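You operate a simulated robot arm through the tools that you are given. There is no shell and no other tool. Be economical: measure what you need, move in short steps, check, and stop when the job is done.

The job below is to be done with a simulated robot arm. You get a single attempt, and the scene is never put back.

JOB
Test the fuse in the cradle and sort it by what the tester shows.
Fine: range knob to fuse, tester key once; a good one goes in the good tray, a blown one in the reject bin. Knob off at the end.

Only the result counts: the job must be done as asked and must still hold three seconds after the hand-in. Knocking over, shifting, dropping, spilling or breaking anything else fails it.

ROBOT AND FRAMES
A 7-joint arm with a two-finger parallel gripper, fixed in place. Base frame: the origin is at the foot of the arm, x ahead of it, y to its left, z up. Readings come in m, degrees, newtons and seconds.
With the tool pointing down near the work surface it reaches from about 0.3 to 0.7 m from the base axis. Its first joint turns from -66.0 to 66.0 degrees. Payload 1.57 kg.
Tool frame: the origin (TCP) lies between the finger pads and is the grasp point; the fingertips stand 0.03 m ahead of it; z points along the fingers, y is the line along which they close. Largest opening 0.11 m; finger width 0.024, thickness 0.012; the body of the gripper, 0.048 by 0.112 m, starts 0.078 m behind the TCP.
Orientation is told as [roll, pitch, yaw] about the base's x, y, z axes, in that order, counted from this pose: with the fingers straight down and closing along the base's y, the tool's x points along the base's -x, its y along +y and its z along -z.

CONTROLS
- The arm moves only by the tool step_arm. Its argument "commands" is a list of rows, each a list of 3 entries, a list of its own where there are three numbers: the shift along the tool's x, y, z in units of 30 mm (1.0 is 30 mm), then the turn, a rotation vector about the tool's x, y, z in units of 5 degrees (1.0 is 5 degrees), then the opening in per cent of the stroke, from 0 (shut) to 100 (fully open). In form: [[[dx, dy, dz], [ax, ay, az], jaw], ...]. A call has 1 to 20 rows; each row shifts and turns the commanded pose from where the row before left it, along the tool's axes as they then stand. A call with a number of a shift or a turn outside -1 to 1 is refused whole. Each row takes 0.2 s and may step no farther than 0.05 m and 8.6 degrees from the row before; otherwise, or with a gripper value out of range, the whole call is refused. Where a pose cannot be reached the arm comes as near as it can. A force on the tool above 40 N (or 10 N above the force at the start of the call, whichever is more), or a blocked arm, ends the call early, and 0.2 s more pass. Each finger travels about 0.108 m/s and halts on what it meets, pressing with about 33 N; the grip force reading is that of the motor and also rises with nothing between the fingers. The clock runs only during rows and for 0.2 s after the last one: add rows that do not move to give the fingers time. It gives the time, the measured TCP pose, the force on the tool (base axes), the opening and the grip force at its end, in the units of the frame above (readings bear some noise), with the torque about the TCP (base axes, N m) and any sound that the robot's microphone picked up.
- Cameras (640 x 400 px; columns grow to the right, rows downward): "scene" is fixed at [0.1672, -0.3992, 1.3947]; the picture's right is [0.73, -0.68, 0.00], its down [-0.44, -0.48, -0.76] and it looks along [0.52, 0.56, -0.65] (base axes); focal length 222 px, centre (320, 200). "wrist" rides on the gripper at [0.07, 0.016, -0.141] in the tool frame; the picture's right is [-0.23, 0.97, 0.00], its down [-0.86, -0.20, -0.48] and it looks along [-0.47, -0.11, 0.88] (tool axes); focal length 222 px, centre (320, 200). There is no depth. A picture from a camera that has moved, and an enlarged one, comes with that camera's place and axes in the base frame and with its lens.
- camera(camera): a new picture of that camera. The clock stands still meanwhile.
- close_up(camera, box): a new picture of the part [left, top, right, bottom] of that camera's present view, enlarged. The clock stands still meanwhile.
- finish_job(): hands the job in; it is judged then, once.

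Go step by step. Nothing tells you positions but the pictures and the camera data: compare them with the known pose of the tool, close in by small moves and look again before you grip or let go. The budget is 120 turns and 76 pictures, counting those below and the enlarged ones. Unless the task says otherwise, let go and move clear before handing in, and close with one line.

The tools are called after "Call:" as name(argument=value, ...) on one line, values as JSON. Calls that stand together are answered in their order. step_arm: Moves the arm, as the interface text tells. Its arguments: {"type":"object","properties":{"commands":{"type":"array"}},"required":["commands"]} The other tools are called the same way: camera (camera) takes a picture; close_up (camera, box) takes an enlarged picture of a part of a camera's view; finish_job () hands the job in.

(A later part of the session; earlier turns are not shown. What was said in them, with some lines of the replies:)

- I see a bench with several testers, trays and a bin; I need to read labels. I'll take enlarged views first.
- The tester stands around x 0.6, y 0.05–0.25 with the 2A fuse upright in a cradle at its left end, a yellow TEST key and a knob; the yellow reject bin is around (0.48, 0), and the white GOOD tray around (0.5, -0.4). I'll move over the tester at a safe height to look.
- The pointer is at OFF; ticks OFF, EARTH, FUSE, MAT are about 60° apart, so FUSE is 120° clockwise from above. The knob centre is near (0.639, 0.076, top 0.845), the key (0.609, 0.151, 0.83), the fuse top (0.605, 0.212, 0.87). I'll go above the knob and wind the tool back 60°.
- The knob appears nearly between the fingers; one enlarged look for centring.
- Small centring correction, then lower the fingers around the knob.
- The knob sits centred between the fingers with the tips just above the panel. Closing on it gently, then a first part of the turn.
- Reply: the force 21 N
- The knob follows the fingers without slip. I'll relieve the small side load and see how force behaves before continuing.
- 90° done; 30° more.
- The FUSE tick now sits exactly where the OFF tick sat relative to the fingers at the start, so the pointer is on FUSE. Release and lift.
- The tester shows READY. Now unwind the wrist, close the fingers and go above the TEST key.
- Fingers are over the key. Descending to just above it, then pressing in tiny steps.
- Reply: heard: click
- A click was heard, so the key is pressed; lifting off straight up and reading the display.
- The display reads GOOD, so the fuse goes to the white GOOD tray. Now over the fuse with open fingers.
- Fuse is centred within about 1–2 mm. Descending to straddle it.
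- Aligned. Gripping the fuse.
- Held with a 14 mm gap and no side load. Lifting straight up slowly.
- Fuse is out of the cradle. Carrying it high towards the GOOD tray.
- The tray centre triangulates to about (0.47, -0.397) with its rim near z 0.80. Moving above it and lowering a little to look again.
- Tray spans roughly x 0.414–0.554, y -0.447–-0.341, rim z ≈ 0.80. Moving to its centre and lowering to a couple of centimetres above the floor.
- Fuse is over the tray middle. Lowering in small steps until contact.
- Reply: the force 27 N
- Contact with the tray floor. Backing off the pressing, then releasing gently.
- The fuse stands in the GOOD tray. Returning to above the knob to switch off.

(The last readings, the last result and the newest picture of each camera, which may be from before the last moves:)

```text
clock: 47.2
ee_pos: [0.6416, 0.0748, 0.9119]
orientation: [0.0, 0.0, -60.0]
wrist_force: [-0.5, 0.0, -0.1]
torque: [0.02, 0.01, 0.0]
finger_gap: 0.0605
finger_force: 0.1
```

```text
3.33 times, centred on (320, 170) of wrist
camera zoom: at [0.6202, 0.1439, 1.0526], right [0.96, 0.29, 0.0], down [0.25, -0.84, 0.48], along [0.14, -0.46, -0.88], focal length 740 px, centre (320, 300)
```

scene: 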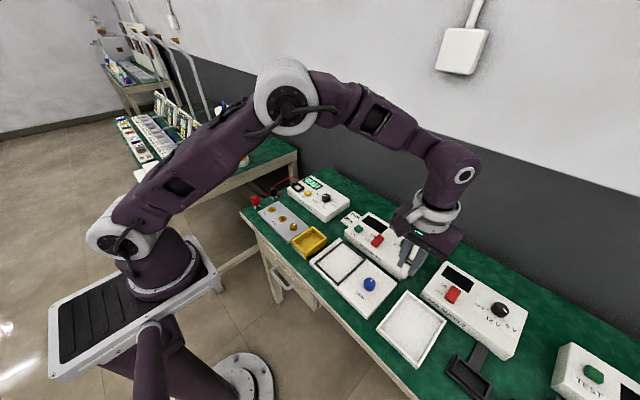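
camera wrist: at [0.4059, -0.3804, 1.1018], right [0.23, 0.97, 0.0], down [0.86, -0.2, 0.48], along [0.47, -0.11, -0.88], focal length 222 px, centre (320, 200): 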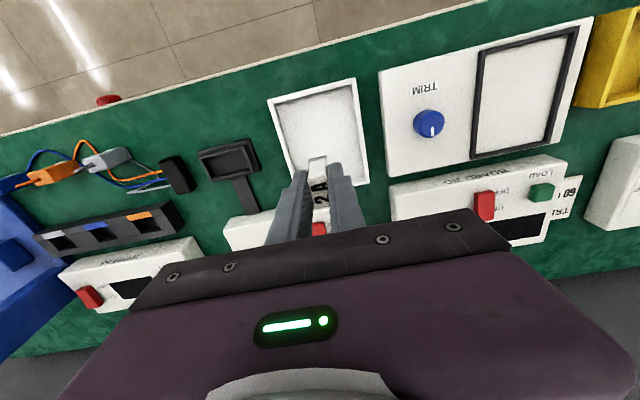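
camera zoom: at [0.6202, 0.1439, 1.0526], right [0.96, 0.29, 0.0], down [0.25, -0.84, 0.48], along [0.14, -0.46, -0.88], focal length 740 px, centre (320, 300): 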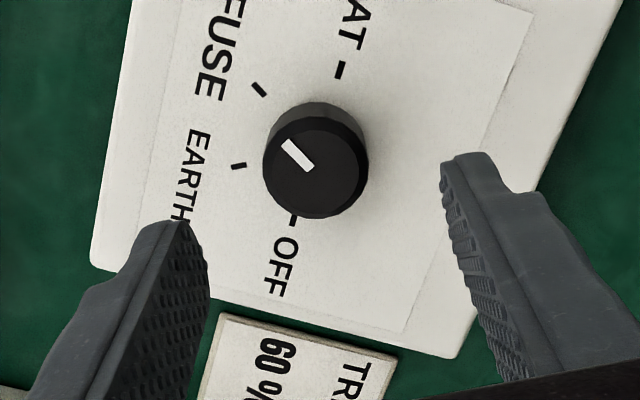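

Pointer is on FUSE and the knob is centred. Lower and grip.

Call:
step_arm(commands=[[[0, 0, 0.6], [0, 0, 0], 55], [[0, 0, 0.6], [0, 0, 0], 55], [[0, 0, 0.55], [0, 0, 0], 55], [[0, 0, 0], [0, 0, 0], 55], [[0, 0, 0], [0, 0, 0], 20], [[0, 0, 0], [0, 0, 0], 15], [[0, 0, 0], [0, 0, 0], 15], [[0, 0, 0], [0, 0, 0], 15]])

Call:
close_up(camera="wrist", box=[224, 120, 416, 240])

```text
clock: 49.0
ee_pos: [0.6407, 0.0745, 0.8584]
orientation: [-0.1, 0.0, -60.0]
wrist_force: [-7.6, -3.4, 0.2]
torque: [-0.11, 0.24, 0.01]
finger_gap: 0.0311
finger_force: 40.0
```

```text
3.33 times, centred on (320, 180) of wrist
camera zoom: at [0.6192, 0.1441, 0.9997], right [0.96, 0.29, 0.0], down [0.26, -0.84, 0.48], along [0.14, -0.46, -0.88], focal length 740 px, centre (320, 267)
```

zoom: 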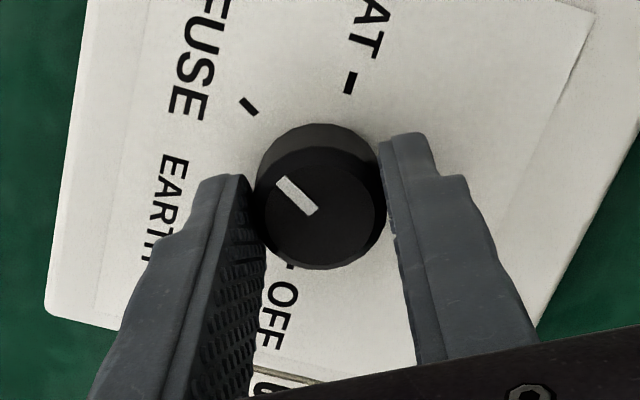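

Gripped. Turning counter-clockwise in 30° portions with load relief.

Call:
step_arm(commands=[[[0, -0.018, 0], [0, 0, 0], 15], [[0, 0, 0], [0, 0, -1], 15], [[0, 0, 0], [0, 0, -1], 15], [[0, 0, 0], [0, 0, -1], 15], [[0, 0, 0], [0, 0, -1], 15], [[0, 0, 0], [0, 0, -1], 15], [[0, 0, 0], [0, 0, -1], 15], [[0, 0, 0], [0, 0, 0], 15]])

```text
clock: 50.8
ee_pos: [0.6404, 0.0752, 0.8598]
orientation: [-0.1, 0.1, -29.9]
wrist_force: [2.8, -5.9, -22.6]
torque: [-0.3, -0.42, 0.03]
finger_gap: 0.0312
finger_force: 40.0
```

Call:
step_arm(commands=[[[-0.012, -0.007, 0.028], [0, 0, 0], 15], [[0, 0, 0], [0, 0, -1], 15], [[0, 0, 0], [0, 0, -1], 15], [[0, 0, 0], [0, 0, -1], 15], [[0, 0, 0], [0, 0, -1], 15], [[0, 0, 0], [0, 0, -1], 15], [[0, 0, 0], [0, 0, -1], 15], [[0, 0, 0], [0, 0, 0], 15]])

```text
clock: 52.6
ee_pos: [0.64, 0.0755, 0.8581]
orientation: [0.0, 0.0, 0.1]
wrist_force: [-1.2, -2.1, -3.3]
torque: [-0.12, 0.26, -0.01]
finger_gap: 0.031
finger_force: 39.9
```

Call:
step_arm(commands=[[[0, 0, 0], [0, 0, -1], 15], [[0, 0, 0], [0, 0, -1], 15], [[0, 0, 0], [0, 0, -1], 15], [[0, 0, 0], [0, 0, -1], 15], [[0, 0, 0], [0, 0, -1], 15], [[0, 0, 0], [0, 0, -1], 15], [[0, 0, 0], [0, 0, 0], 15]])

```text
clock: 54.2
ee_pos: [0.6398, 0.0755, 0.8585]
orientation: [0.1, 0.1, 30.0]
wrist_force: [-8.2, -0.5, 10.6]
torque: [0.33, 0.13, 0.0]
finger_gap: 0.0312
finger_force: 39.9
```

Call:
step_arm(commands=[[[0.014, 0.008, -0.013], [0, 0, 0], 15], [[0, 0, 0], [0, 0, -1], 15], [[0, 0, 0], [0, 0, -1], 15], [[0, 0, 0], [0, 0, -1], 15], [[0, 0, 0], [0, 0, -1], 15], [[0, 0, 0], [0, 0, -1], 15], [[0, 0, 0], [0, 0, -1], 15], [[0, 0, 0], [0, 0, 0], 15]])

Call:
close_up(camera="wrist", box=[224, 120, 416, 240])

```text
clock: 56.0
ee_pos: [0.641, 0.0762, 0.8588]
orientation: [0.0, 0.0, 60.2]
wrist_force: [7.3, 4.2, -8.1]
torque: [0.58, -0.51, -0.03]
finger_gap: 0.0312
finger_force: 40.0
```

```text
3.33 times, centred on (320, 180) of wrist
camera zoom: at [0.5907, 0.0233, 0.9998], right [-0.73, 0.68, 0.0], down [0.6, 0.64, 0.48], along [0.33, 0.35, -0.88], focal length 740 px, centre (320, 267)
```

zoom: 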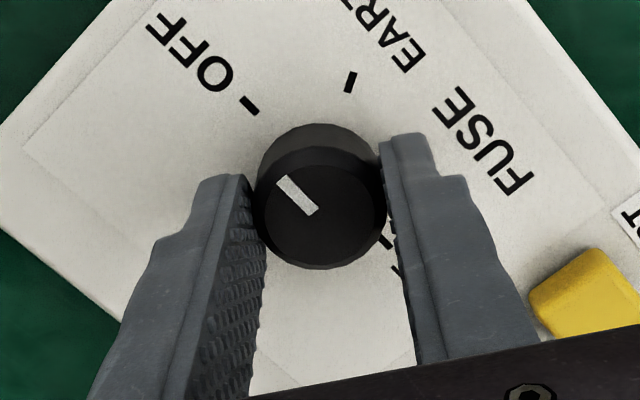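

The pointer is back at OFF. Relieving, releasing and lifting clear.

Call:
step_arm(commands=[[[-0.015, 0, 0.01], [0, 0, 0], 15], [[0, 0, 0], [0, 0, 0], 55], [[0, 0, 0], [0, 0, 0], 55], [[0, 0, -0.5], [0, 0, 0], 55], [[0, 0, -1], [0, 0, 0], 55], [[0, 0, -1], [0, 0, 0], 55], [[0, 0, -1], [0, 0, 0], 55], [[0, 0, -1], [0, 0, 0], 55], [[0, 0, 0], [0, 0, 0], 55]])

Call:
close_up(camera="scene", box=[272, 160, 352, 210])

Call:
close_up(camera="scene", box=[300, 200, 500, 380])

```text
clock: 58.0
ee_pos: [0.6401, 0.076, 0.9934]
orientation: [0.0, 0.0, 60.0]
wrist_force: [-0.8, 0.4, 0.0]
torque: [-0.02, 0.01, 0.01]
finger_gap: 0.0604
finger_force: 0.0
```

```text
8.00 times, centred on (312, 185) of scene
camera zoom: at [0.1672, -0.3992, 1.3947], right [0.73, -0.68, 0.0], down [-0.44, -0.48, -0.76], along [0.52, 0.56, -0.65], focal length 1776 px, centre (384, 320)
```

zoom: 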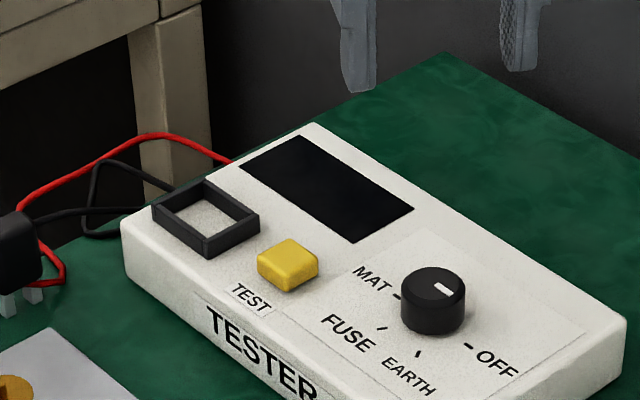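

```text
2.22 times, centred on (400, 290) of scene
camera zoom: at [0.1672, -0.3992, 1.3947], right [0.73, -0.68, 0.0], down [-0.44, -0.48, -0.76], along [0.52, 0.56, -0.65], focal length 493 px, centre (142, 0)
```

zoom: 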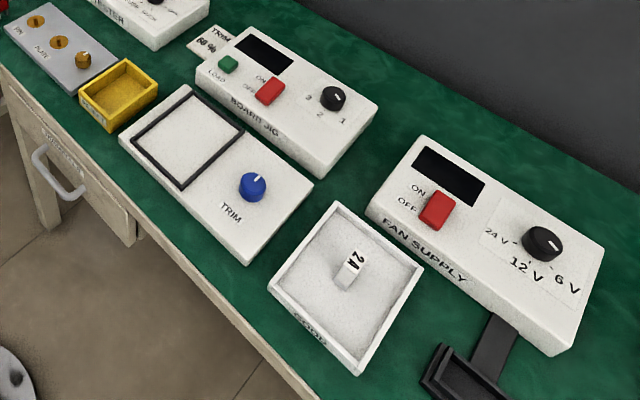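

The display is dark with the knob at OFF, the fuse stands in the GOOD tray, and the rest looks undisturbed. I'm handing in.

Call:
finish_job()

```text
The job is handed in.
```

The fuse tested GOOD with one key press. It is standing in the good tray, the tester knob is back at OFF, and the job is handed in.
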